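You operate a simulated robot arm through the tools that you are given. There is no shell and no other tool.

You run a simulated two-armed robot. Do the job below in one go: nothing can be reset, and whatever is moved stays where it is left.

## Task
Switch on the desk gauge and zero it on the 20.50 block.
Fine: leave that block under the probe; don't press save; leave the limit dial as it is.

It is judged by the outcome, as a careful person would: the job done as asked, and still so three seconds after it is handed in. It fails if anything else is knocked over, pushed out of place, dropped, spilled or broken.

## Robot
Two 7-joint arms with two-finger parallel grippers on one trunk that stands fixed in place. Base frame: the origin is at the foot of the trunk, x ahead of it, y to its left, z up; the work surface is at about z = 0.76. Lengths are in m, angles in degrees, forces in N, time in s.
The left shoulder is at [0.05, 0.173, 1.272], the right one opposite. With the tool pointing down near the work surface each hand reaches from about 0.1 to 0.62 m from the base axis, measured 20 degrees to its own side. Payload 3.6 kg a hand.
The TCP of each hand is the grasp point between the finger pads, 0.03 m short of the fingertips. In the tool frame z runs along the fingers and y along their closing line. Largest opening 0.11 m; finger width 0.02, thickness 0.01; the body of the gripper, 0.048 by 0.112 m, starts 0.055 m behind the TCP.
Orientation is that of the tool frame in the base frame, as a unit quaternion [x, y, z, w]. With the fingers straight down and closing along the base's y, the tool's x points along the base's -x, its y along +y and its z along -z.

## Interface
- The arms move only by the tool apply_moves. It takes "left_series", "right_series" or both (then of equal length, played together; a hand with none holds still); each is a list of rows, each a list of 7 numbers: the closure in counts, from 0 (fully open) to 255 (shut), then the shift along the tool's x, y, z in units of 40 mm (1.0 is 40 mm), then the turn, a rotation vector about the tool's x, y, z in units of 4 degrees (1.0 is 4 degrees). In form: [[gripper, dx, dy, dz, wx, wy, wz], ...]. A call has 1 to 20 rows; each row shifts and turns the commanded pose from where the row before left it, along the tool's axes as they then stand. A call with a number of a shift or a turn outside -1 to 1 is refused whole. A row lasts 0.2 s, in which the tool goes at most 0.05 m and 8.6 degrees; a call with a longer step from one row to the next is refused whole, and so is a gripper value outside its range. A pose out of reach is approached as far as the arm can. The call stops where the force on the tool passes 40 N (or 10 N more than at its start, if that is more) or the arm is blocked; 0.2 s more then pass. The fingers move at their own pace (about 0.153 m/s each) and stop on an object; they squeeze with about 38 N. The grip force told is the motor's: it shows also when the fingers shut on nothing. Time passes only in rows, and 0.2 s behind the last, so rows that do not move let the fingers close. It gives the time, the measured TCP pose, the force on the tool (base axes), the opening and the grip force at its end, in the units of the frame above (readings bear some noise), with the torque about the TCP (base axes, N m) and any sound that the robot's microphone picked up, and new pictures: "show" is both (left out), scene, wrist or none (wrist: the cameras of the hands that moved).
- Cameras (640 x 400 px; columns grow to the right, rows downward): "scene" is now at [0.1251, -0.0414, 1.446]; the picture's right is [-0.46, -0.89, 0.00], its down [-0.52, 0.27, -0.81] and it looks along [0.72, -0.38, -0.59] (base axes); focal length 330 px, centre (320, 200). "left" rides on the left gripper at [0.073, -0.017, -0.103] in its tool frame; the picture's right is [0.23, 0.97, 0.00], its down [-0.76, 0.18, -0.62] and it looks along [-0.61, 0.14, 0.78] (tool axes); focal length 222 px, centre (320, 200). "right" rides on the right gripper at [0.072, 0.017, -0.103] in its tool frame; the picture's right is [-0.23, 0.97, 0.00], its down [-0.76, -0.18, -0.62] and it looks along [-0.61, -0.14, 0.78] (tool axes); focal length 222 px, centre (320, 200). There is no depth. A picture from a camera that has moved, and an enlarged one, comes with that camera's place and axes in the base frame and with its lens.
- slide_trunk(by): moves the trunk up (or, below 0, down) by that many m; the arms and the scene camera ride with it, the base frame stays. It gives what a move gives, with no picture.
- turn_head(pan, tilt): turns the head with the scene camera to pan (to the left, within 86 degrees either way) and tilt (down, from -29 to 69), counted from straight ahead of the robot (the tilt from the chest, where the trunk bows). It gives what a move gives, and a new picture of the scene camera.
- close_up(camera, box): a new picture of the part [left, top, right, bottom] of that camera's present view, enlarged. It takes no simulated time.
- job_done(): hands the job in; it is judged then, once.

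Nothing tells you positions but the pictures and the camera data. Unless the task says otherwise, let go and move clear before handing in.

The tools are called after "Request:" by a JSON object that holds its "api" and its "payload". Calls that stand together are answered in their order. apply_moves: Moves the arms, as the interface text tells. Its arguments: {"type":"object","properties":{"left_series":{"type":"array","items":{"type":"array","items":{"type":"number"}}},"right_series":{"type":"array","items":{"type":"array","items":{"type":"number"}}},"show":{"type":"string","enum":["both","scene","wrist","none"]}},"required":[]} The other tools are called the same way: slide_trunk (by) moves the trunk up or down; turn_head (pan, tilt) turns the head that bears the scene camera; close_up (camera, box) takes an enlarged picture of a part of a camera's view; job_done () hands the job in.

At the start:

```text
clock: 0.0
left_tool_pos: [0.3459, -0.0407, 1.1365]
left_ee_rot: [0.0, 1.0, 0.0, -0.001]
left_ft_force: [-0.3, 0.8, -0.5]
left_moment: [0.01, 0.01, 0.01]
left_gripper_width: 0.11
left_grip_force: 0.2
right_tool_pos: [0.361, -0.4086, 1.2111]
right_ee_rot: [-0.001, 1.0, 0.0, 0.0]
right_ft_force: [0.3, -0.2, 0.0]
right_moment: [-0.01, -0.02, 0.02]
right_gripper_width: 0.11
right_grip_force: 0.2
trunk travel left (down, up): [-0.387, 0.376]
head pan, tilt (commanded): [-27.7, 35.9]
```

scene: 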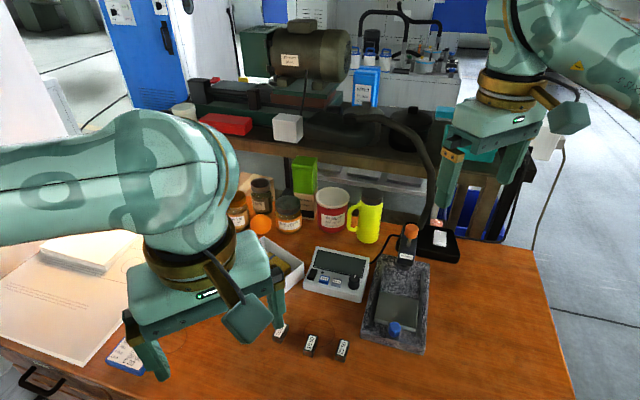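
right: 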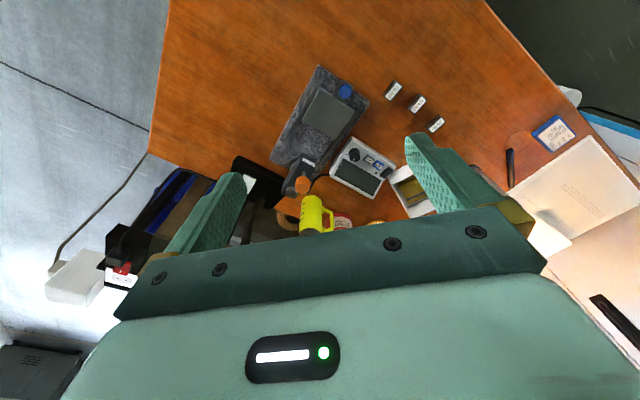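
left: 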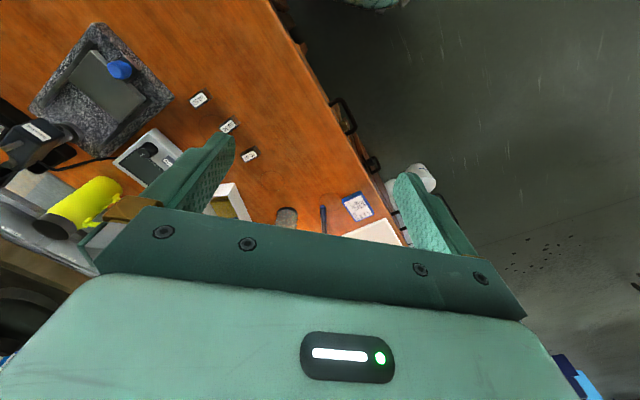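

I see a desk with a granite stand gauge, a readout box with keys, and three small blocks in front. I'll look closer to read the labels first.

Request:
{"api": "close_up", "payload": {"camera": "scene", "box": [260, 220, 460, 370]}}

Request:
{"api": "close_up", "payload": {"camera": "scene", "box": [300, 235, 380, 305]}}

Request:
{"api": "close_up", "payload": {"camera": "scene", "box": [265, 315, 365, 370]}}

Request:
{"api": "close_up", "payload": {"camera": "right", "box": [260, 60, 460, 220]}}

```text
2.67 times, centred on (360, 295) of scene
camera zoom: at [0.1251, -0.0414, 1.446], right [-0.46, -0.89, 0.0], down [-0.52, 0.27, -0.81], along [0.72, -0.38, -0.59], focal length 879 px, centre (213, -53)
```

zoom: 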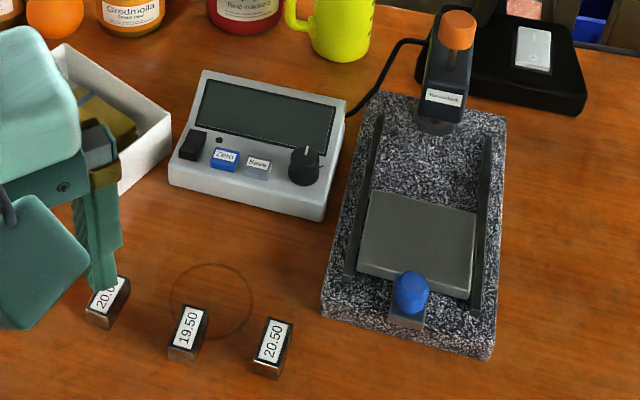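

```text
5.71 times, centred on (340, 270) of scene
camera zoom: at [0.1251, -0.0414, 1.446], right [-0.46, -0.89, 0.0], down [-0.52, 0.27, -0.81], along [0.72, -0.38, -0.59], focal length 1884 px, centre (206, -200)
```

zoom: 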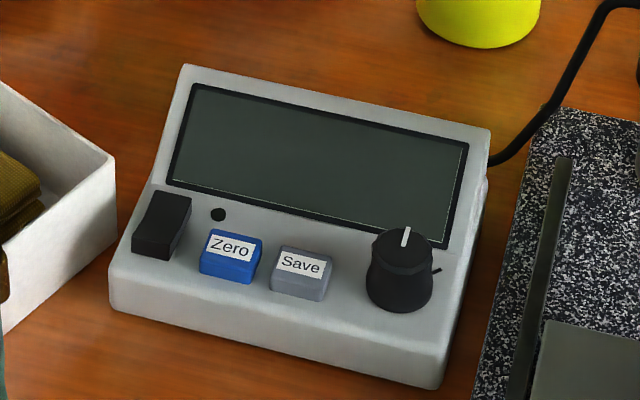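

```text
6.40 times, centred on (315, 342) of scene
camera zoom: at [0.1251, -0.0414, 1.446], right [-0.46, -0.89, 0.0], down [-0.52, 0.27, -0.81], along [0.72, -0.38, -0.59], focal length 2110 px, centre (352, -712)
```

zoom: 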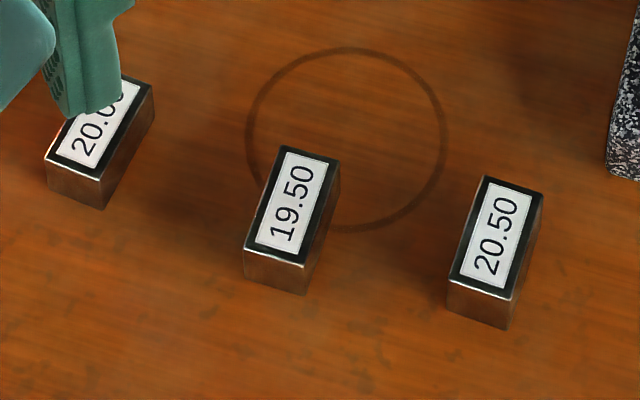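

```text
2.50 times, centred on (360, 140) of right
camera zoom: at [0.288, -0.3909, 1.314], right [0.23, 0.97, 0.0], down [0.76, -0.18, 0.62], along [0.61, -0.14, -0.78], focal length 555 px, centre (220, 350)
```

zoom: 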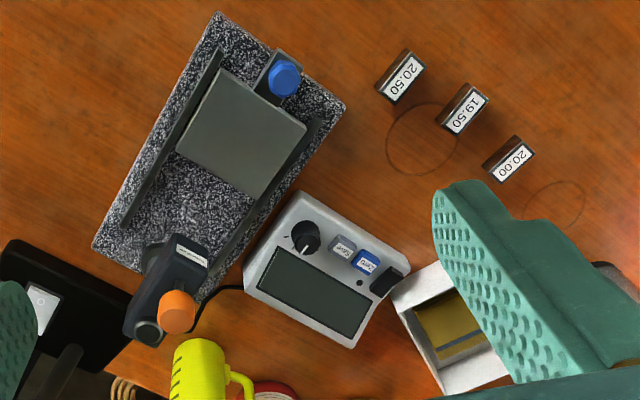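

Block 20.50 is the one nearest the gauge, near (0.44, -0.26). The plate is at about (0.45, -0.41) and the post with the orange cap at about (0.52, -0.48). I'll swing the left hand out of the view and lower the right hand for a closer look.

Request:
{"api": "apply_moves", "payload": {"left_series": [[0, 0, 1, 0, 0, 0, 0], [0, 0, 1, 0, 0, 0, 0], [0, 0, 1, 0, 0, 0, 0], [0, 0, 1, 0, 0, 0, 0], [0, 0, 1, 0, 0, 0, 0]], "right_series": [[0, 0, 0, 1, 0, 0, 0], [0, 0, 0, 1, 0, 0, 0], [0, 0, 0, 1, 0, 0, 0], [0, 0, 0, 1, 0, 0, 0], [0, 0, 0, 0, 0, 0, 0]]}}

```text
clock: 1.2
left_tool_pos: [0.3447, 0.1602, 1.137]
left_ee_rot: [0.0, 1.0, 0.0, 0.0]
left_ft_force: [-0.8, 0.2, -0.8]
left_moment: [-0.01, -0.02, 0.01]
left_gripper_width: 0.1101
left_grip_force: 0.1
right_tool_pos: [0.3607, -0.4061, 1.0513]
right_ee_rot: [0.0, 1.0, -0.002, 0.001]
right_ft_force: [-0.1, 0.0, 0.1]
right_moment: [0.03, -0.01, 0.02]
right_gripper_width: 0.11
right_grip_force: 0.0
trunk travel left (down, up): [-0.387, 0.376]
head pan, tilt (commanded): [-27.7, 35.9]
camera scene: at [0.1243, -0.0396, 1.4461], right [-0.46, -0.89, 0.0], down [-0.52, 0.27, -0.81], along [0.72, -0.38, -0.59], focal length 330 px, centre (320, 200)
camera right: at [0.2875, -0.3896, 1.1541], right [0.23, 0.97, 0.0], down [0.76, -0.17, 0.62], along [0.61, -0.14, -0.78], focal length 222 px, centre (320, 200)
camera left: at [0.2722, 0.1434, 1.2396], right [-0.23, 0.97, 0.0], down [0.76, 0.18, 0.62], along [0.61, 0.14, -0.78], focal length 222 px, centre (320, 200)
```

scene: 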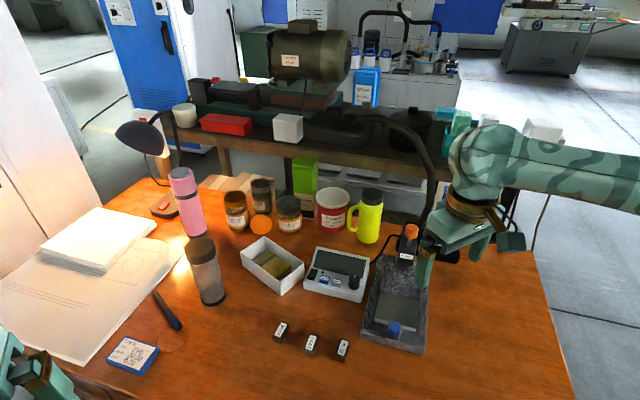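
right: 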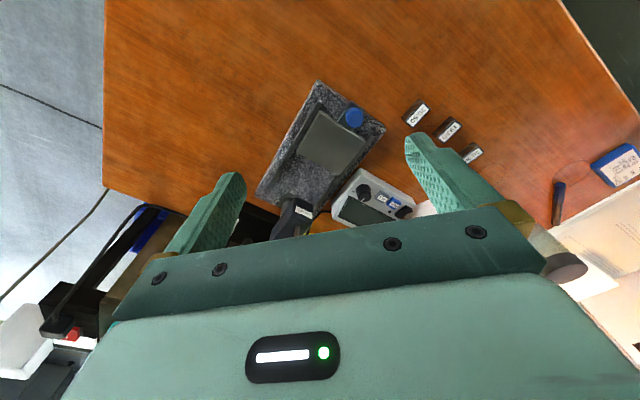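
left: 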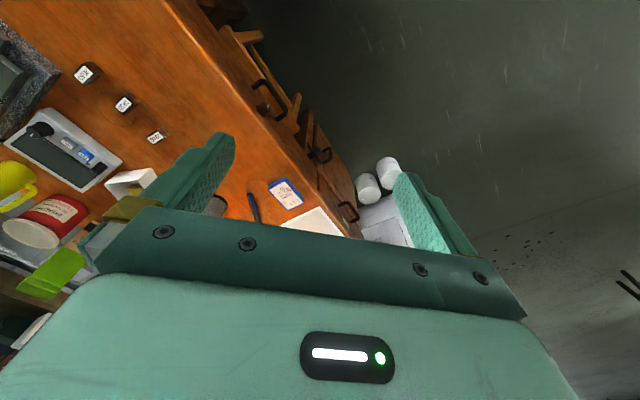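

The right hand now stands over the gauge area and the view is clearer. I'll enlarge the gauge to learn how the probe and plate work.

Request:
{"api": "close_up", "payload": {"camera": "scene", "box": [350, 215, 450, 360]}}

Request:
{"api": "close_up", "payload": {"camera": "scene", "box": [375, 215, 439, 265]}}

Request:
{"api": "close_up", "payload": {"camera": "right", "box": [240, 70, 440, 240]}}

Request:
{"api": "close_up", "payload": {"camera": "right", "box": [260, 170, 340, 240]}}

```text
2.76 times, centred on (400, 288) of scene
camera zoom: at [0.1243, -0.0396, 1.4461], right [-0.46, -0.89, 0.0], down [-0.52, 0.27, -0.81], along [0.72, -0.38, -0.59], focal length 909 px, centre (99, -41)
```

zoom: 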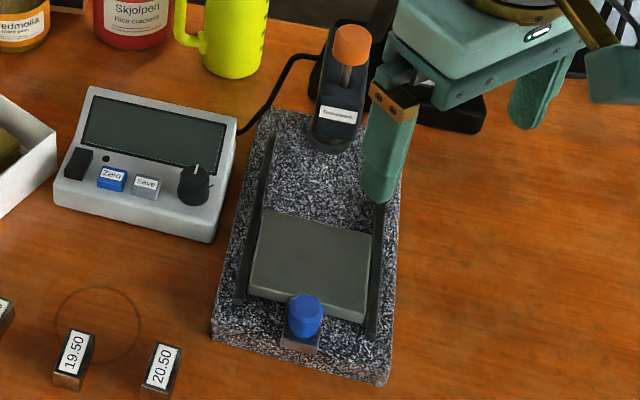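

```text
8.00 times, centred on (407, 240) of scene
camera zoom: at [0.1243, -0.0396, 1.4461], right [-0.46, -0.89, 0.0], down [-0.52, 0.27, -0.81], along [0.72, -0.38, -0.59], focal length 2637 px, centre (-376, -120)
```

zoom: 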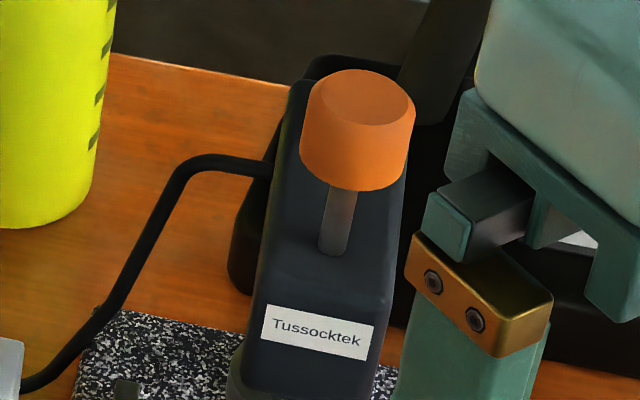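

```text
2.35 times, centred on (340, 155) of right
camera zoom: at [0.2875, -0.3896, 1.1541], right [0.23, 0.97, 0.0], down [0.76, -0.17, 0.62], along [0.61, -0.14, -0.78], focal length 523 px, centre (273, 306)
```

zoom: 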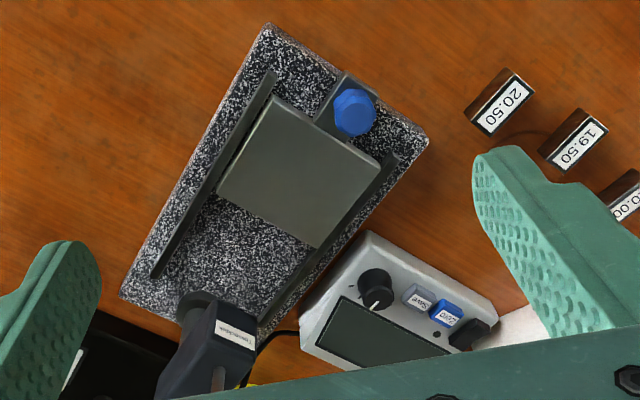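

```text
5.71 times, centred on (300, 205) of right
camera zoom: at [0.2875, -0.3896, 1.1541], right [0.23, 0.97, 0.0], down [0.76, -0.17, 0.62], along [0.61, -0.14, -0.78], focal length 1269 px, centre (434, 171)
```

zoom: 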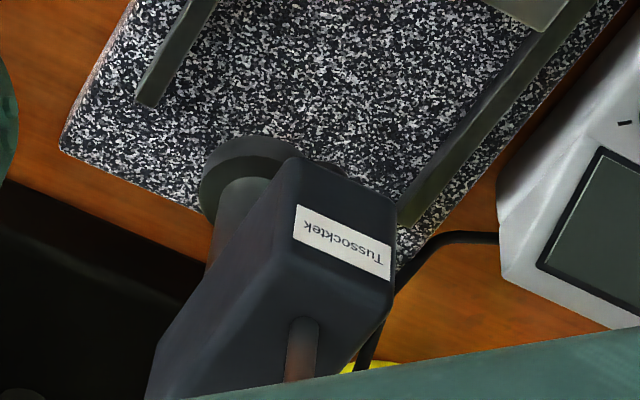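

The head carries a plunger with an orange knob, and the plate slides between rails toward the column. I'll tilt the right hand to look almost horizontally under the probe.

Request:
{"api": "apply_moves", "payload": {"right_series": [[0, 0.225, 0, 0.85, 0, 0, 0], [0, 0.225, 0, 0.85, 0, 0, 0], [0, 0.225, 0, 0.85, 0, 0, 0], [0, 0.225, 0, 0.85, 0, 0, 0], [0, 0, 0, 0, 0, -1, 0], [0, 0, 0, 0, 0, -1, 0], [0, 0, 0, 0, 0, -1, 0], [0, 0, 0, 0, 0, -1, 0], [0, 0, 0, 0, 0, -1, 0], [0, 0, 0, 0, 0, -1, 0], [0, 0, 0, 0, 0, -1, 0], [0, 0, 0, 0, 0, -1, 0], [0, 0, 0, 0, 0, -1, 0], [0, 0, 0, 0, 0, -1, 0], [0, 0, 0, 0, 0, -1, 0], [0, 0, 0, 0, 0, -1, 0], [0, 0, 0, 0, 0, 0, 0]]}}

```text
clock: 4.8
left_tool_pos: [0.3449, 0.1577, 1.1372]
left_ee_rot: [0.0, 1.0, 0.0, -0.001]
left_ft_force: [0.1, 0.1, -0.4]
left_moment: [0.02, -0.01, 0.0]
left_gripper_width: 0.11
left_grip_force: 0.1
right_tool_pos: [0.3257, -0.4088, 0.9145]
right_ee_rot: [-0.001, 0.914, 0.0, 0.406]
right_ft_force: [0.4, 0.2, 0.0]
right_moment: [0.01, 0.05, 0.01]
right_gripper_width: 0.1103
right_grip_force: 0.0
trunk travel left (down, up): [-0.387, 0.376]
head pan, tilt (commanded): [-27.7, 35.9]
camera scene: at [0.125, -0.0412, 1.446], right [-0.46, -0.89, 0.0], down [-0.52, 0.27, -0.81], along [0.72, -0.38, -0.59], focal length 330 px, centre (320, 200)
camera right: at [0.1988, -0.3914, 0.93], right [0.15, 0.97, 0.17], down [0.05, -0.18, 0.98], along [0.99, -0.14, -0.07], focal length 222 px, centre (320, 200)
```

scene: 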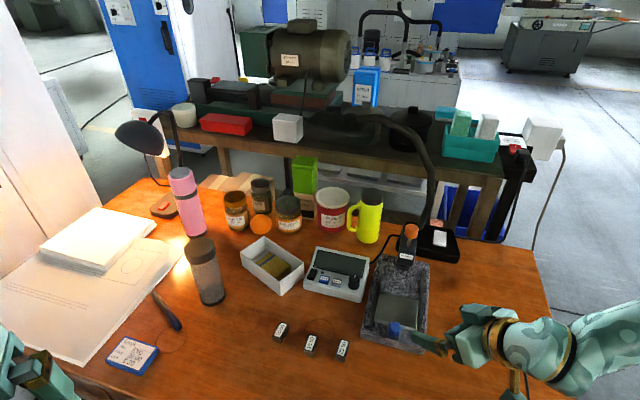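
right: 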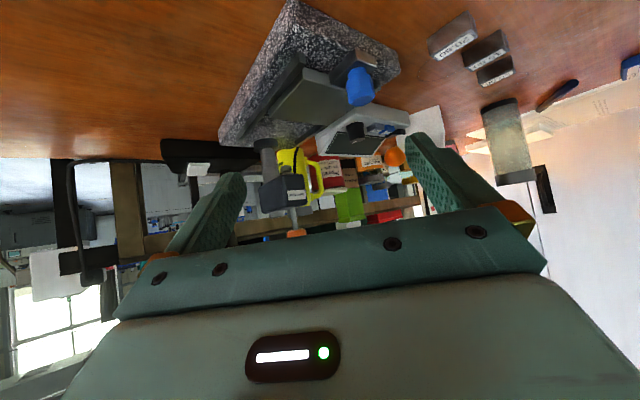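

Request:
{"api": "close_up", "payload": {"camera": "right", "box": [210, 40, 410, 240]}}

Request:
{"api": "close_up", "payload": {"camera": "right", "box": [245, 130, 335, 240]}}

Request:
{"api": "close_up", "payload": {"camera": "scene", "box": [350, 215, 450, 360]}}

```text
2.00 times, centred on (310, 140) of right
camera zoom: at [0.1988, -0.3914, 0.93], right [0.15, 0.97, 0.17], down [0.05, -0.18, 0.98], along [0.99, -0.14, -0.07], focal length 444 px, centre (340, 320)
```

zoom: 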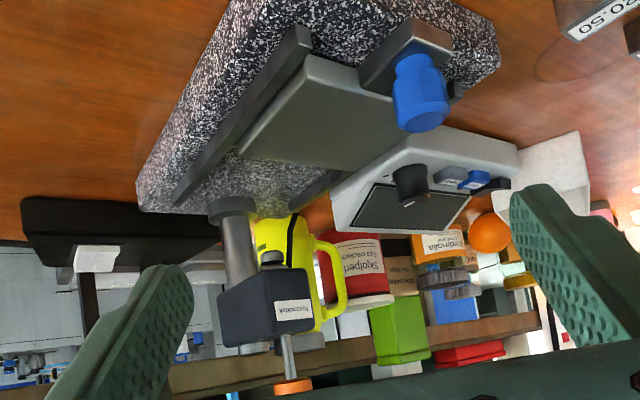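

```text
3.64 times, centred on (290, 185) of right
camera zoom: at [0.1988, -0.3914, 0.93], right [0.15, 0.97, 0.17], down [0.05, -0.18, 0.98], along [0.99, -0.14, -0.07], focal length 808 px, centre (429, 254)
```

zoom: 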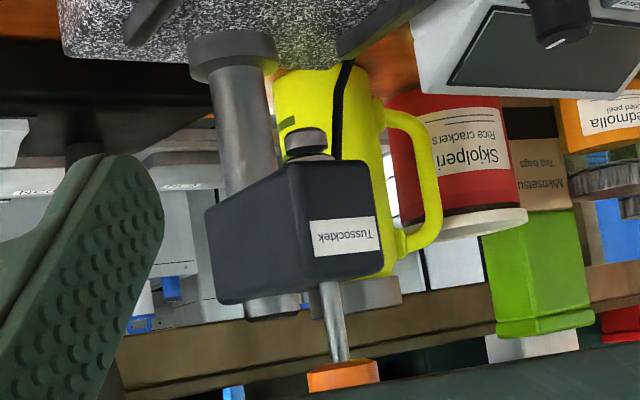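

```text
2.76 times, centred on (400, 288) of scene
camera zoom: at [0.125, -0.0412, 1.446], right [-0.46, -0.89, 0.0], down [-0.52, 0.27, -0.81], along [0.72, -0.38, -0.59], focal length 909 px, centre (99, -41)
```

zoom: 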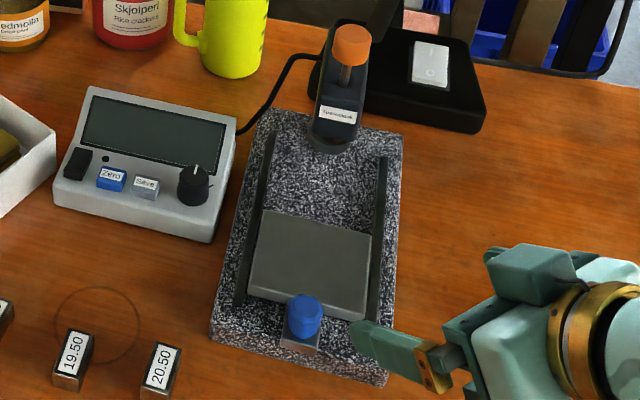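

The probe tip sits at about z = 0.85 under the head, near (0.517, -0.477), and the orange knob is on a rod above it. I want a side view of the gap between probe and plate before touching anything, so I'll swing the right hand round to the gauge's near-right side.

Request:
{"api": "apply_moves", "payload": {"right_series": [[0, 0.145, -0.94, 0.165, 0, 0, 0], [0, 0.145, -0.94, 0.165, 0, 0, 0], [0, 0.145, -0.94, 0.165, 0, 0, 0], [0, 0.145, -0.94, 0.165, 0, 0, 0], [0, 0, 0, 0, -0.743, 0, -0.669], [0, 0, 0, 0, -0.743, 0, -0.669], [0, 0, 0, 0, -0.743, 0, -0.669], [0, 0, 0, 0, -0.743, 0, -0.669], [0, 0, 0, 0, -0.743, 0, -0.669], [0, 0, 0, 0, -0.743, 0, -0.669], [0, 0, 0, 0, -0.743, 0, -0.669], [0, 0, 0, 0, -0.743, 0, -0.669], [0, 0, 0, 0, -0.743, 0, -0.669], [0, 0, 0, 0, -0.743, 0, -0.669], [0, 0, 0, 0, -0.743, 0, -0.669], [0, 0, 0, 0, -0.743, 0, -0.669], [0, 0, 0, 0, 0, 0, 0]]}}

Request:
{"api": "close_up", "payload": {"camera": "right", "box": [220, 40, 420, 240]}}

```text
clock: 8.4
left_tool_pos: [0.3449, 0.1589, 1.1379]
left_ee_rot: [0.0, 1.0, 0.0, -0.001]
left_ft_force: [0.3, 0.2, 0.8]
left_moment: [0.01, 0.01, 0.01]
left_gripper_width: 0.1099
left_grip_force: 0.0
right_tool_pos: [0.3306, -0.5582, 0.8795]
right_ee_rot: [-0.001, 0.914, -0.001, 0.407]
right_ft_force: [-0.1, -0.3, -0.6]
right_moment: [-0.04, -0.01, 0.02]
right_gripper_width: 0.1102
right_grip_force: 0.0
right hand out of reach, approached as far as the arm can: row 5, 6, 7, 8, 9, 10, 11, 12, 13, 14, 15, 16
trunk travel left (down, up): [-0.387, 0.376]
head pan, tilt (commanded): [-27.7, 35.9]
camera scene: at [0.125, -0.0413, 1.446], right [-0.46, -0.89, 0.0], down [-0.52, 0.27, -0.81], along [0.72, -0.38, -0.59], focal length 330 px, centre (320, 200)
camera right: at [0.2036, -0.5416, 0.8944], right [0.15, 0.97, 0.17], down [0.05, -0.18, 0.98], along [0.99, -0.14, -0.07], focal length 222 px, centre (320, 200)
```

scene: 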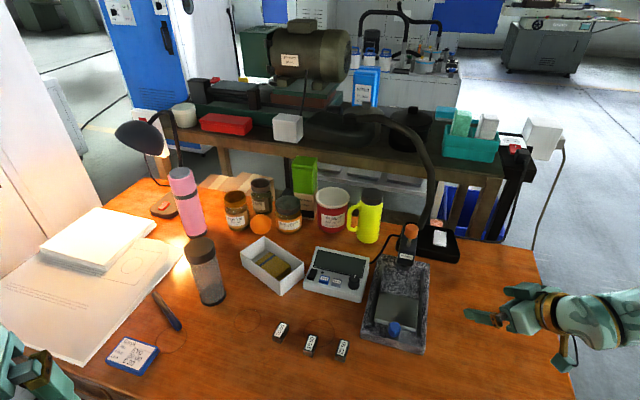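
right: 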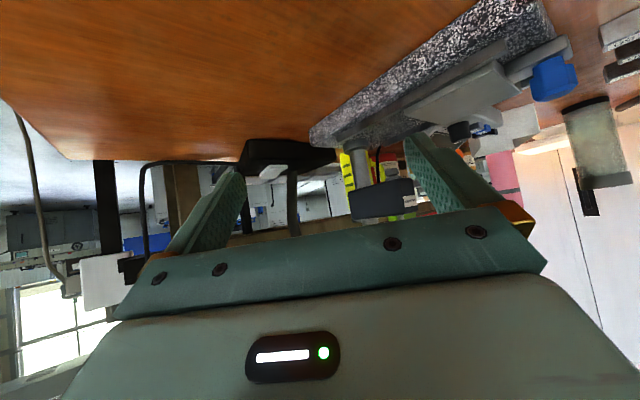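

```text
2.00 times, centred on (320, 140) of right
camera zoom: at [0.2036, -0.5416, 0.8944], right [0.15, 0.97, 0.17], down [0.05, -0.18, 0.98], along [0.99, -0.14, -0.07], focal length 444 px, centre (320, 320)
```

zoom: 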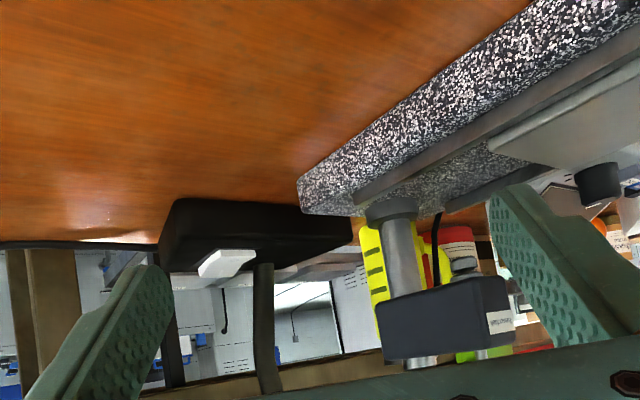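

Turning the hand that way is out of reach, but this view already helps. I'll enlarge the probe and plate region.

Request:
{"api": "close_up", "payload": {"camera": "right", "box": [320, 40, 480, 230]}}

Request:
{"api": "close_up", "payload": {"camera": "right", "box": [480, 20, 600, 140]}}

Request:
{"api": "close_up", "payload": {"camera": "right", "box": [340, 140, 420, 220]}}

```text
2.11 times, centred on (400, 135) of right
camera zoom: at [0.2036, -0.5416, 0.8944], right [0.15, 0.97, 0.17], down [0.05, -0.18, 0.98], along [0.99, -0.14, -0.07], focal length 468 px, centre (152, 337)
```

zoom: 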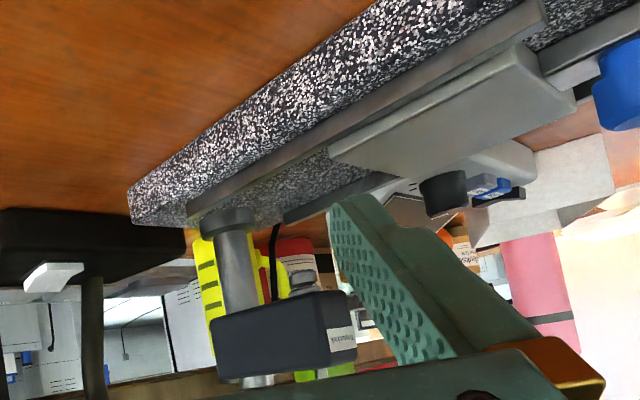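

```text
3.33 times, centred on (540, 80) of right
camera zoom: at [0.2036, -0.5416, 0.8944], right [0.15, 0.97, 0.17], down [0.05, -0.18, 0.98], along [0.99, -0.14, -0.07], focal length 740 px, centre (-413, 600)
```

zoom: 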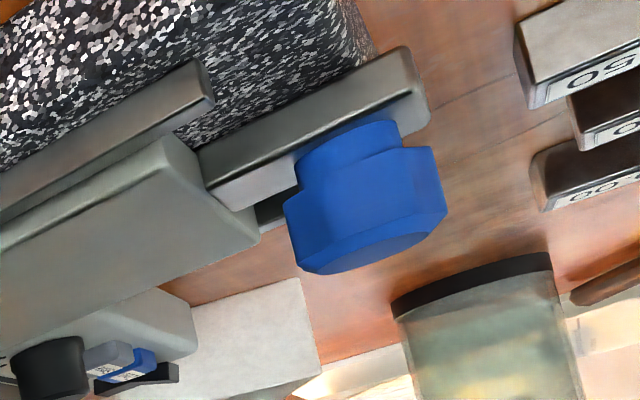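

```text
5.00 times, centred on (380, 180) of right
camera zoom: at [0.2036, -0.5416, 0.8944], right [0.15, 0.97, 0.17], down [0.05, -0.18, 0.98], along [0.99, -0.14, -0.07], focal length 1111 px, centre (20, 300)
```

zoom: 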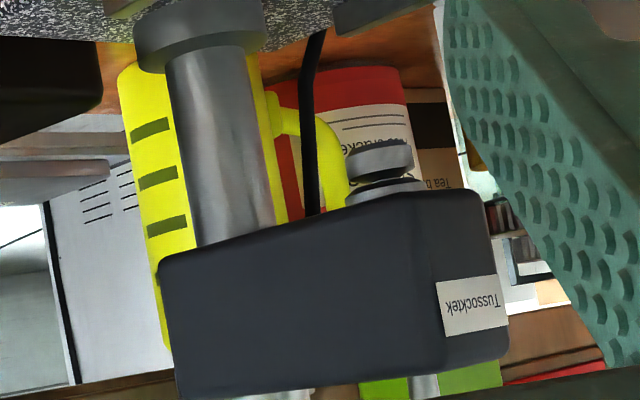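

The plate top is at about z = 0.805 with a block roughly 20 mm high, and the probe tip is at about 0.85, so the probe likely has to be brought down by the orange knob. I'll raise the right hand, level it and look at the readout from above.

Request:
{"api": "apply_moves", "payload": {"right_series": [[0, -0.743, 0, -0.669, 0, 0, 0], [0, -0.743, 0, -0.669, 0, 0, 0], [0, -0.743, 0, -0.669, 0, 0, 0], [0, 0, 0, 0, 0, 1, 0], [0, 0, 0, 0, 0, 1, 0], [0, 0, 0, 0, 0, 1, 0], [0, 0, 0, 0, 0, 1, 0], [0, 0, 0, 0, 0, 1, 0], [0, 0, 0, 0, 0, 1, 0], [0, 0, 0, 0, 0, 1, 0], [0, 0, 0, 0, 0, 1, 0], [0, 0, 0, 0, 0, 1, 0], [0, 0, 0, 0, 0, 1, 0], [0, 0, 0, 0, 0, 1, 0], [0, 0, 0, 0, 0, 1, 0]], "show": "none"}}

```text
clock: 11.6
left_tool_pos: [0.3449, 0.1582, 1.1371]
left_ee_rot: [0.0, 1.0, 0.0, -0.001]
left_ft_force: [0.2, 0.5, -0.4]
left_moment: [-0.01, 0.05, 0.0]
left_gripper_width: 0.1101
left_grip_force: 0.1
right_tool_pos: [0.3311, -0.5598, 0.9997]
right_ee_rot: [0.0, 1.0, -0.001, 0.0]
right_ft_force: [0.6, -0.4, 0.2]
right_moment: [0.0, -0.02, 0.03]
right_gripper_width: 0.1097
right_grip_force: 0.1
trunk travel left (down, up): [-0.387, 0.376]
head pan, tilt (commanded): [-27.7, 35.9]
```

Request:
{"api": "apply_moves", "payload": {"right_series": [[0, -0.372, 0.969, -0.0625, 0, 0, 0], [0, -0.372, 0.969, -0.0625, 0, 0, 0], [0, -0.372, 0.969, -0.0625, 0, 0, 0], [0, -0.372, 0.969, -0.0625, 0, 0, 0], [0, -0.372, 0.969, -0.0625, 0, 0, 0], [0, -0.372, 0.969, -0.0625, 0, 0, 0], [0, -0.372, 0.969, -0.0625, 0, 0, 0], [0, -0.372, 0.969, -0.0625, 0, 0, 0], [0, 0, 0, 0, 0, 0, 0]]}}

Request:
{"api": "close_up", "payload": {"camera": "right", "box": [220, 80, 440, 220]}}

Request:
{"api": "close_up", "payload": {"camera": "scene", "box": [300, 235, 380, 305]}}

```text
clock: 13.6
left_tool_pos: [0.3456, 0.1592, 1.1373]
left_ee_rot: [0.0, 1.0, 0.0, 0.0]
left_ft_force: [-0.3, 0.0, 0.4]
left_moment: [0.02, -0.02, 0.03]
left_gripper_width: 0.1101
left_grip_force: 0.1
right_tool_pos: [0.4877, -0.3996, 1.0405]
right_ee_rot: [-0.003, 1.0, 0.004, -0.003]
right_ft_force: [-0.4, -0.1, 0.0]
right_moment: [0.01, 0.02, -0.02]
right_gripper_width: 0.1098
right_grip_force: 0.1
right hand out of reach, approached as far as the arm can: row 4, 5, 6, 7, 8
trunk travel left (down, up): [-0.387, 0.376]
head pan, tilt (commanded): [-27.7, 35.9]
camera scene: at [0.1247, -0.0414, 1.446], right [-0.46, -0.89, 0.0], down [-0.52, 0.27, -0.81], along [0.72, -0.38, -0.59], focal length 330 px, centre (320, 200)
camera right: at [0.4146, -0.3835, 1.1449], right [0.22, 0.98, 0.01], down [0.77, -0.18, 0.62], along [0.6, -0.13, -0.79], focal length 222 px, centre (320, 200)
```

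scene: 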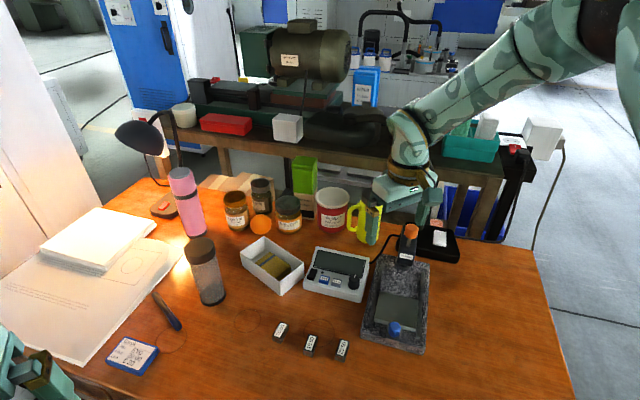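
right: 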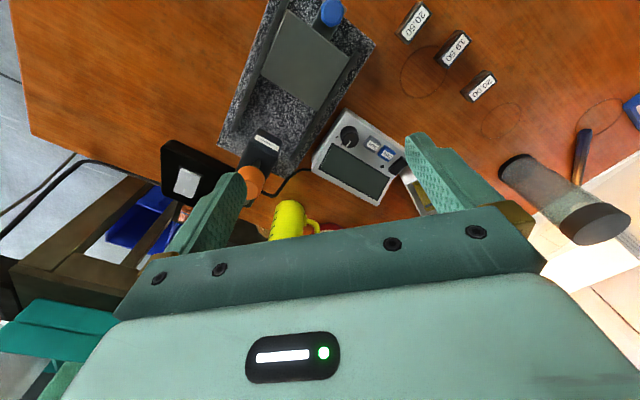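

```text
2.86 times, centred on (330, 150) of right
camera zoom: at [0.4146, -0.3835, 1.1449], right [0.22, 0.98, 0.01], down [0.77, -0.18, 0.62], along [0.6, -0.13, -0.79], focal length 635 px, centre (291, 343)
```

zoom: 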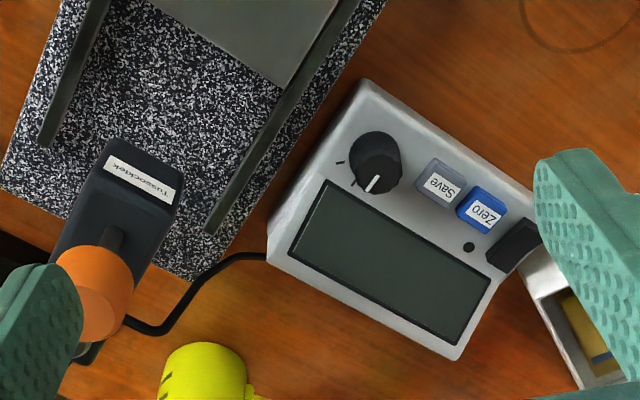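

```text
5.71 times, centred on (340, 270) of scene
camera zoom: at [0.1247, -0.0414, 1.446], right [-0.46, -0.89, 0.0], down [-0.52, 0.27, -0.81], along [0.72, -0.38, -0.59], focal length 1884 px, centre (206, -200)
```

zoom: 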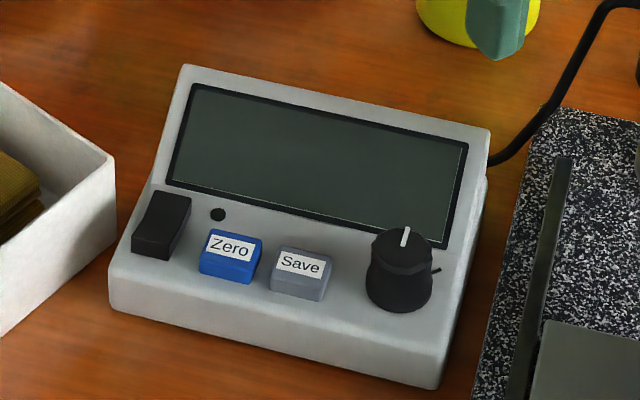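

The hand stopped short because of an awkward arm posture, at (0.49, -0.40, 1.04), clear above the cap. I'll back it toward the robot and then leftward to get into an easier posture.

Request:
{"api": "apply_moves", "payload": {"right_series": [[0, 1, 0, 0, 0, 0, 0], [0, 1, 0, 0, 0, 0, 0], [0, 1, 0, 0, 0, 0, 0], [0, 0, 0, 0, 0, 0, 0]], "show": "scene"}}

```text
clock: 14.6
left_tool_pos: [0.3461, 0.1583, 1.1358]
left_ee_rot: [0.0, 1.0, -0.001, 0.0]
left_ft_force: [0.2, -0.9, 0.4]
left_moment: [0.0, 0.01, 0.0]
left_gripper_width: 0.11
left_grip_force: 0.1
right_tool_pos: [0.3755, -0.4316, 1.0456]
right_ee_rot: [-0.001, 1.0, 0.003, -0.001]
right_ft_force: [0.4, 0.7, 0.6]
right_moment: [-0.03, 0.05, -0.02]
right_gripper_width: 0.11
right_grip_force: 0.2
right hand out of reach, approached as far as the arm can: row 1, 2, 3
trunk travel left (down, up): [-0.387, 0.376]
head pan, tilt (commanded): [-27.7, 35.9]
camera scene: at [0.1259, -0.0411, 1.4459], right [-0.46, -0.89, 0.0], down [-0.52, 0.27, -0.81], along [0.72, -0.38, -0.59], focal length 330 px, centre (320, 200)
```

scene: 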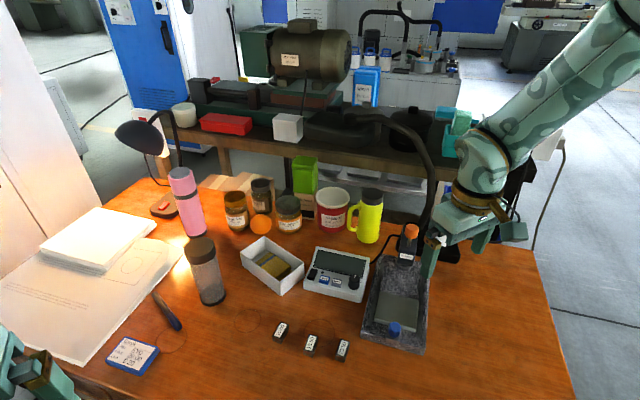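

Request:
{"api": "apply_moves", "payload": {"right_series": [[0, 0, 0, -1, 0, 0, 0], [0, 0, 0, -1, 0, 0, 0], [0, 0, 0, -1, 0, 0, 0], [0, 0, 0, -1, 0, 0, 0], [0, 0, 0, 0, 0, 0, 0]], "show": "scene"}}

```text
clock: 15.8
left_tool_pos: [0.3462, 0.1601, 1.1366]
left_ee_rot: [0.001, 1.0, 0.0, -0.001]
left_ft_force: [0.5, -0.1, 0.5]
left_moment: [0.0, 0.03, 0.03]
left_gripper_width: 0.1099
left_grip_force: 0.1
right_tool_pos: [0.3744, -0.4315, 1.2062]
right_ee_rot: [-0.002, 1.0, -0.002, -0.001]
right_ft_force: [0.2, 0.1, -0.3]
right_moment: [-0.01, -0.02, 0.0]
right_gripper_width: 0.11
right_grip_force: 0.1
trunk travel left (down, up): [-0.387, 0.376]
head pan, tilt (commanded): [-27.7, 35.9]
camera scene: at [0.1256, -0.0414, 1.4459], right [-0.46, -0.89, 0.0], down [-0.52, 0.27, -0.81], along [0.72, -0.38, -0.59], focal length 330 px, centre (320, 200)
```

scene: 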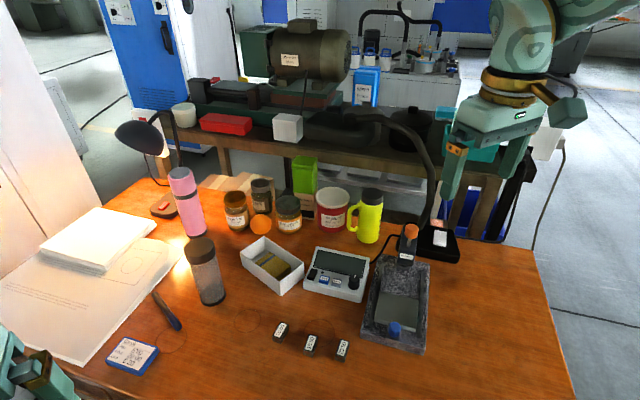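

The arm is back to its starting posture at (0.374, -0.43, 1.206). I'll move it left at this height to see whether it tracks properly.

Request:
{"api": "apply_moves", "payload": {"right_series": [[0, 0, 1, 0, 0, 0, 0], [0, 0, 1, 0, 0, 0, 0], [0, 0, 1, 0, 0, 0, 0], [0, 0, 1, 0, 0, 0, 0], [0, 0, 0, 0, 0, 0, 0]], "show": "scene"}}

```text
clock: 17.0
left_tool_pos: [0.3444, 0.1579, 1.1374]
left_ee_rot: [0.0, 1.0, 0.0, 0.0]
left_ft_force: [-0.3, -0.1, 0.4]
left_moment: [0.0, 0.01, -0.01]
left_gripper_width: 0.11
left_grip_force: 0.0
right_tool_pos: [0.3888, -0.3557, 1.2436]
right_ee_rot: [-0.003, 1.0, 0.002, -0.002]
right_ft_force: [1.0, -0.1, 0.2]
right_moment: [0.0, 0.01, 0.0]
right_gripper_width: 0.1102
right_grip_force: 0.0
right hand out of reach, approached as far as the arm can: row 2, 3, 4
trunk travel left (down, up): [-0.387, 0.376]
head pan, tilt (commanded): [-27.7, 35.9]
camera scene: at [0.1249, -0.0415, 1.446], right [-0.46, -0.89, 0.0], down [-0.52, 0.27, -0.81], along [0.72, -0.38, -0.59], focal length 330 px, centre (320, 200)
```

scene: 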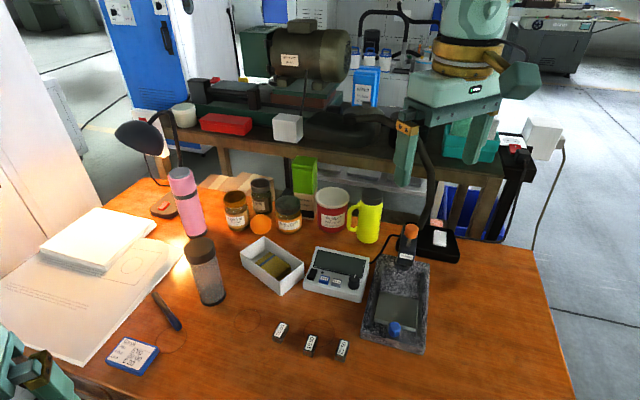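

Moving left at this hand yaw runs into a joint limit. I'll test turning the hand about the vertical to find which way frees it up.

Request:
{"api": "apply_moves", "payload": {"right_series": [[0, 0, 0, 0, 0, 0, 1], [0, 0, 0, 0, 0, 0, 1], [0, 0, 0, 0, 0, 0, 1], [0, 0, 0, 0, 0, 0, 1], [0, 0, 0, 0, 0, 0, 1], [0, 0, 0, 0, 0, 0, 0]], "show": "none"}}

```text
clock: 18.4
left_tool_pos: [0.3454, 0.1582, 1.1362]
left_ee_rot: [0.0, 1.0, -0.001, -0.002]
left_ft_force: [0.1, 0.0, -0.7]
left_moment: [0.03, -0.02, 0.01]
left_gripper_width: 0.1101
left_grip_force: 0.0
right_tool_pos: [0.4015, -0.4344, 1.2852]
right_ee_rot: [0.173, 0.985, 0.0, -0.001]
right_ft_force: [-0.3, 0.9, 0.3]
right_moment: [-0.04, -0.04, -0.01]
right_gripper_width: 0.11
right_grip_force: 0.2
right hand out of reach, approached as far as the arm can: row 1, 2, 3, 4, 5
trunk travel left (down, up): [-0.387, 0.376]
head pan, tilt (commanded): [-27.7, 35.9]
```

Request:
{"api": "apply_moves", "payload": {"right_series": [[0, 0, 0, 0, 0, 0, -1], [0, 0, 0, 0, 0, 0, -1], [0, 0, 0, 0, 0, 0, -1], [0, 0, 0, 0, 0, 0, -1], [0, 0, 0, 0, 0, 0, -1], [0, 0, 0, 0, 0, 0, -1], [0, 0, 0, 0, 0, 0, -1], [0, 0, 0, 0, 0, 0, -1], [0, 0, 0, 0, 0, 0, -1], [0, 0, 0, 0, 0, 0, -1], [0, 0, 0, 0, 0, 0, 0]], "show": "none"}}

```text
clock: 20.8
left_tool_pos: [0.3454, 0.1584, 1.1358]
left_ee_rot: [0.0, 1.0, 0.0, 0.0]
left_ft_force: [0.8, -0.4, -0.4]
left_moment: [0.0, 0.03, 0.0]
left_gripper_width: 0.1098
left_grip_force: 0.0
right_tool_pos: [0.401, -0.4346, 1.2855]
right_ee_rot: [-0.175, 0.984, -0.001, 0.001]
right_ft_force: [-0.4, -0.1, -0.7]
right_moment: [0.01, -0.02, 0.01]
right_gripper_width: 0.11
right_grip_force: 0.1
trunk travel left (down, up): [-0.387, 0.376]
head pan, tilt (commanded): [-27.7, 35.9]
```

Positive yaw works without any limit. I'll continue to about +44°, which lines the fingers up with the gauge axis, and come down to view the readout.

Request:
{"api": "apply_moves", "payload": {"right_series": [[0, 0, 0, 0, 0, 0, -1], [0, 0, 0, 0, 0, 0, -1], [0, 0, 0, 0, 0, 0, -1], [0, 0, 0, 0, 0, 0, -1], [0, 0, 0, 0, 0, 0, -1], [0, 0, 0, 0, 0, 0, -1], [0, -0.095, -0.05, 0.98, 0, 0, 0], [0, -0.095, -0.05, 0.98, 0, 0, 0], [0, -0.095, -0.05, 0.98, 0, 0, 0], [0, -0.095, -0.05, 0.98, 0, 0, 0], [0, -0.095, -0.05, 0.98, 0, 0, 0], [0, -0.095, -0.05, 0.98, 0, 0, 0], [0, 0, 0, 0, 0, 0, 0]]}}

Request:
{"api": "close_up", "payload": {"camera": "right", "box": [240, 100, 440, 220]}}

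```text
clock: 23.6
left_tool_pos: [0.3438, 0.1584, 1.138]
left_ee_rot: [0.0, 1.0, 0.0, 0.0]
left_ft_force: [-0.9, 0.2, -0.6]
left_moment: [0.0, 0.0, 0.03]
left_gripper_width: 0.1102
left_grip_force: 0.1
right_tool_pos: [0.4266, -0.4262, 1.0497]
right_ee_rot: [-0.376, 0.927, -0.001, 0.0]
right_ft_force: [0.2, 1.3, -0.2]
right_moment: [0.0, 0.0, 0.03]
right_gripper_width: 0.1102
right_grip_force: 0.1
trunk travel left (down, up): [-0.387, 0.376]
head pan, tilt (commanded): [-27.7, 35.9]
camera scene: at [0.1244, -0.0409, 1.4461], right [-0.46, -0.89, 0.0], down [-0.52, 0.27, -0.81], along [0.72, -0.38, -0.59], focal length 330 px, centre (320, 200)
camera right: at [0.3615, -0.4642, 1.1535], right [-0.51, 0.86, 0.0], down [0.67, 0.4, 0.62], along [0.54, 0.32, -0.78], focal length 222 px, centre (320, 200)
```

scene: 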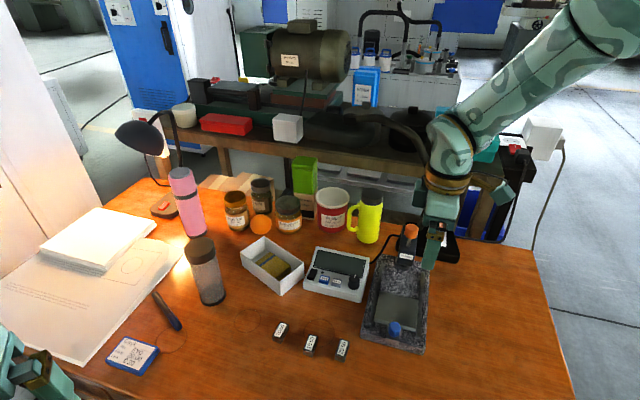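
right: 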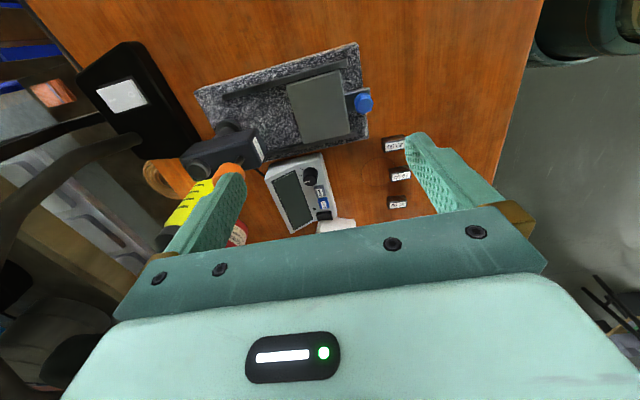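

```text
3.20 times, centred on (340, 160) of right
camera zoom: at [0.3615, -0.4642, 1.1535], right [-0.51, 0.86, 0.0], down [0.67, 0.4, 0.62], along [0.54, 0.32, -0.78], focal length 711 px, centre (256, 328)
```

zoom: 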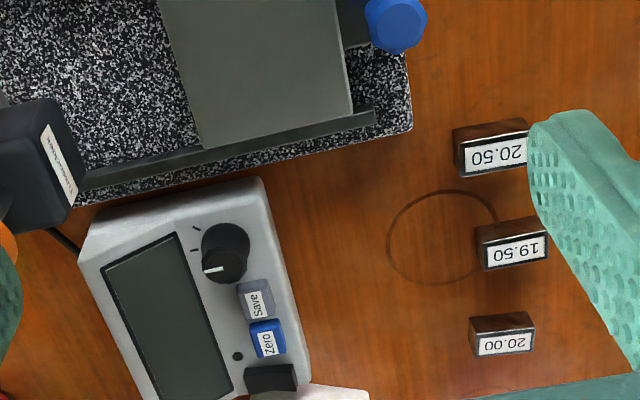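

The whole set-up is visible from here. I'll enlarge the rocker switch and keys to see which end of the rocker is up.

Request:
{"api": "close_up", "payload": {"camera": "right", "box": [300, 150, 350, 220]}}

Request:
{"api": "close_up", "payload": {"camera": "scene", "box": [310, 260, 350, 290]}}

Request:
{"api": "close_up", "payload": {"camera": "right", "box": [370, 120, 430, 220]}}

```text
5.71 times, centred on (325, 185) of right
camera zoom: at [0.3615, -0.4642, 1.1535], right [-0.51, 0.86, 0.0], down [0.67, 0.4, 0.62], along [0.54, 0.32, -0.78], focal length 1269 px, centre (291, 286)
```

zoom: 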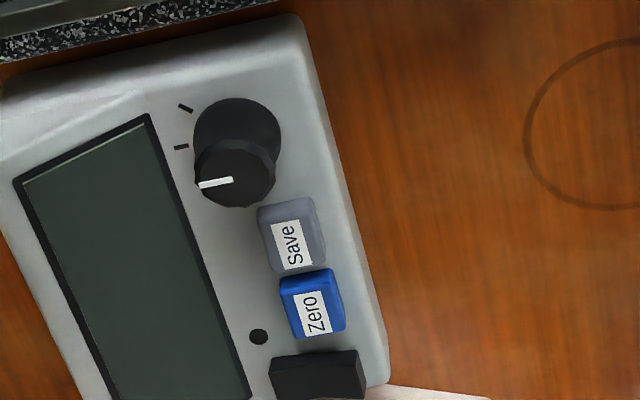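

```text
13.33 times, centred on (330, 275) of scene
camera zoom: at [0.1244, -0.0409, 1.4461], right [-0.46, -0.89, 0.0], down [-0.52, 0.27, -0.81], along [0.72, -0.38, -0.59], focal length 4395 px, centre (187, -800)
```

zoom: 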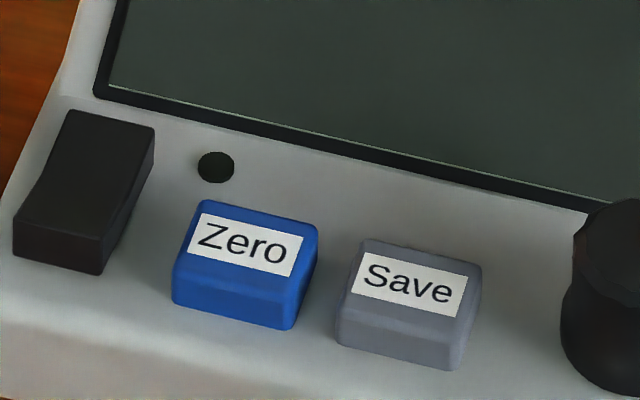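

```text
4.00 times, centred on (400, 170) of right
camera zoom: at [0.3615, -0.4642, 1.1535], right [-0.51, 0.86, 0.0], down [0.67, 0.4, 0.62], along [0.54, 0.32, -0.78], focal length 888 px, centre (0, 320)
```

zoom: 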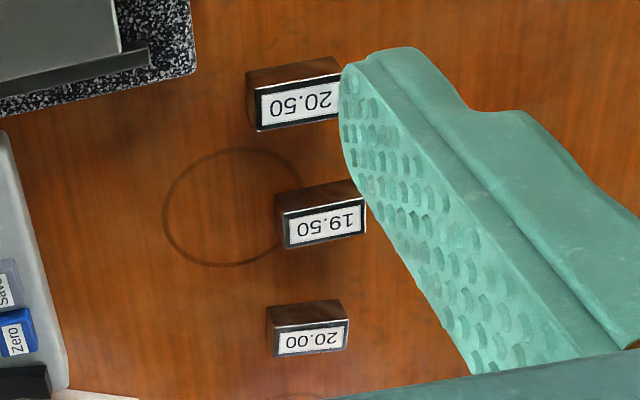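

The rocker's front end (toward the robot) stands proud, so I'll press that end. It is about 0.59 m from the shoulder, so I'll raise the right hand and then lower the trunk for reach.

Request:
{"api": "apply_moves", "payload": {"right_series": [[200, 0, 0, -1, 0, 0, 0], [255, 0, 0, -1, 0, 0, 0], [255, 0, 0, -1, 0, 0, 0], [255, 0, 0, -1, 0, 0, 0], [255, 0, 0, -1, 0, 0, 0], [255, 0, 0, 0, 0, 0, 0]], "show": "none"}}

Request:
{"api": "slide_trunk", "payload": {"by": -0.2}}

Request:
{"api": "turn_head", "payload": {"pan": -27.7, "tilt": 32}}

```text
clock: 25.0
left_tool_pos: [0.345, 0.1579, 1.1367]
left_ee_rot: [0.0, 1.0, 0.0, -0.001]
left_ft_force: [-0.6, 0.7, -0.2]
left_moment: [-0.01, 0.03, 0.03]
left_gripper_width: 0.1097
left_grip_force: 0.1
right_tool_pos: [0.428, -0.4264, 1.2498]
right_ee_rot: [-0.375, 0.927, -0.001, 0.0]
right_ft_force: [-1.0, 0.6, 0.2]
right_moment: [0.0, 0.04, 0.02]
right_gripper_width: 0.0003
right_grip_force: 37.6
trunk travel left (down, up): [-0.387, 0.376]
head pan, tilt (commanded): [-27.7, 35.9]
```

```text
clock: 27.2
left_tool_pos: [0.3459, 0.1603, 0.9374]
left_ee_rot: [0.0, 1.0, 0.001, 0.001]
left_ft_force: [-0.3, 0.1, 0.5]
left_moment: [0.02, 0.02, 0.0]
left_gripper_width: 0.1098
left_grip_force: 0.0
right_tool_pos: [0.4256, -0.4281, 1.0501]
right_ee_rot: [-0.375, 0.927, -0.001, 0.001]
right_ft_force: [-0.2, 0.8, -0.9]
right_moment: [-0.04, -0.01, -0.02]
right_gripper_width: 0.0
right_grip_force: 37.2
trunk travel left (down, up): [-0.187, 0.576]
head pan, tilt (commanded): [-27.7, 35.9]
```

```text
clock: 27.8
left_tool_pos: [0.3462, 0.1602, 0.9372]
left_ee_rot: [0.0, 1.0, 0.0, -0.001]
left_ft_force: [-0.3, -0.4, 0.3]
left_moment: [0.04, -0.02, 0.02]
left_gripper_width: 0.11
left_grip_force: 0.0
right_tool_pos: [0.4261, -0.4265, 1.0495]
right_ee_rot: [-0.376, 0.927, -0.001, -0.001]
right_ft_force: [1.3, -0.8, 0.2]
right_moment: [-0.01, 0.0, 0.0]
right_gripper_width: 0.0001
right_grip_force: 38.0
trunk travel left (down, up): [-0.187, 0.576]
head pan, tilt (commanded): [-27.7, 32.0]
camera scene: at [0.213, -0.0421, 1.2469], right [-0.46, -0.89, 0.0], down [-0.47, 0.25, -0.85], along [0.75, -0.39, -0.53], focal length 330 px, centre (320, 200)
```

scene: 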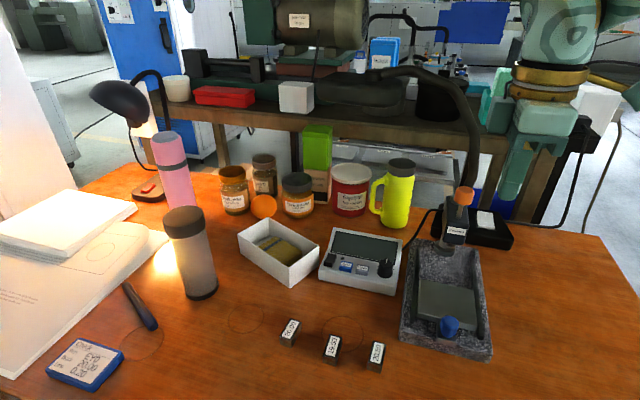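

The trunk is lower and the scene camera is closer. I'll take enlarged views to refine positions.

Request:
{"api": "close_up", "payload": {"camera": "scene", "box": [310, 220, 410, 300]}}

Request:
{"api": "close_up", "payload": {"camera": "scene", "box": [390, 180, 510, 370]}}

Request:
{"api": "close_up", "payload": {"camera": "scene", "box": [270, 305, 400, 385]}}

Request:
{"api": "close_up", "payload": {"camera": "scene", "box": [318, 245, 358, 275]}}

```text
5.00 times, centred on (360, 260) of scene
camera zoom: at [0.213, -0.0421, 1.2469], right [-0.46, -0.89, 0.0], down [-0.47, 0.25, -0.85], along [0.75, -0.39, -0.53], focal length 1648 px, centre (120, -100)
```

zoom: 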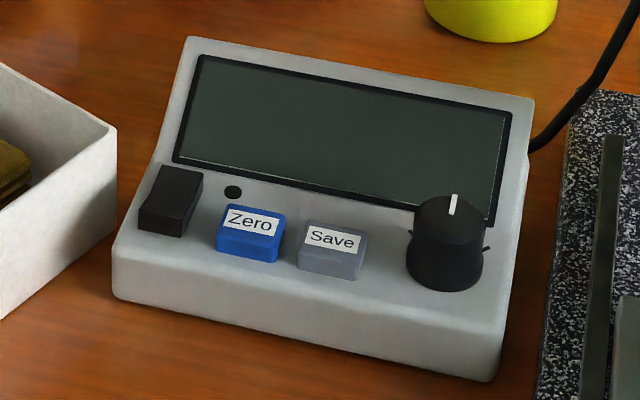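

```text
2.11 times, centred on (450, 275) of scene
camera zoom: at [0.213, -0.0421, 1.2469], right [-0.46, -0.89, 0.0], down [-0.47, 0.25, -0.85], along [0.75, -0.39, -0.53], focal length 694 px, centre (46, 42)
```

zoom: 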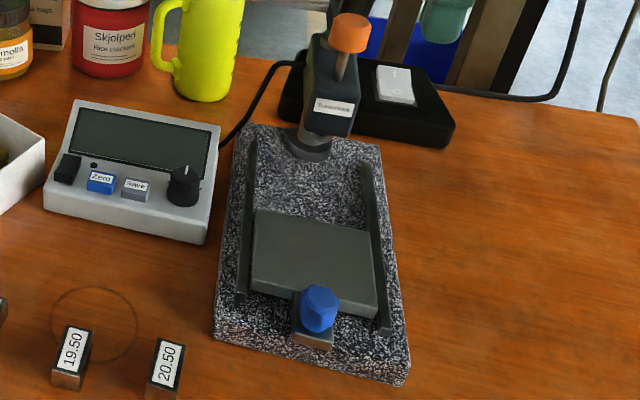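

```text
4.92 times, centred on (335, 345) of scene
camera zoom: at [0.213, -0.0421, 1.2469], right [-0.46, -0.89, 0.0], down [-0.47, 0.25, -0.85], along [0.75, -0.39, -0.53], focal length 1623 px, centre (246, -514)
```

zoom: 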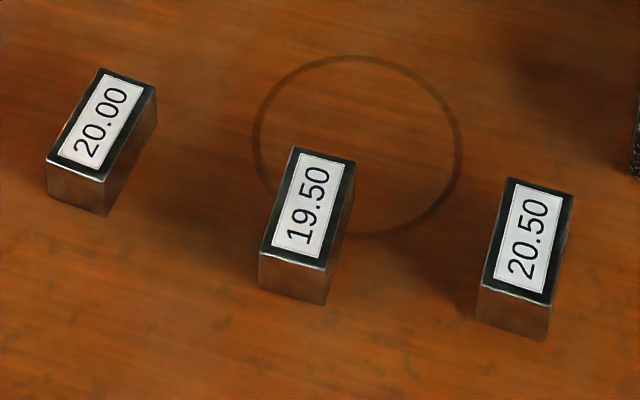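

```text
13.33 times, centred on (338, 260) of scene
camera zoom: at [0.213, -0.0421, 1.2469], right [-0.46, -0.89, 0.0], down [-0.47, 0.25, -0.85], along [0.75, -0.39, -0.53], focal length 4395 px, centre (80, -600)
```

zoom: 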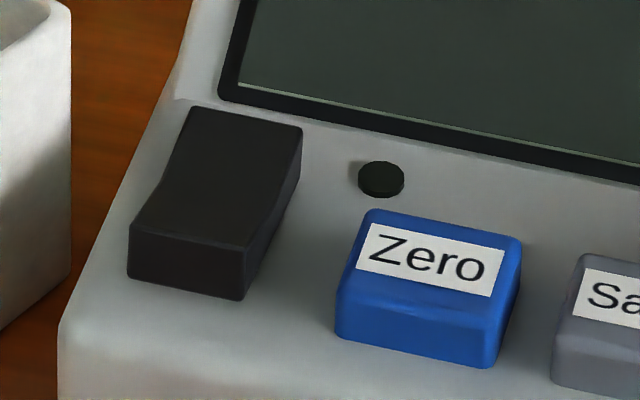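

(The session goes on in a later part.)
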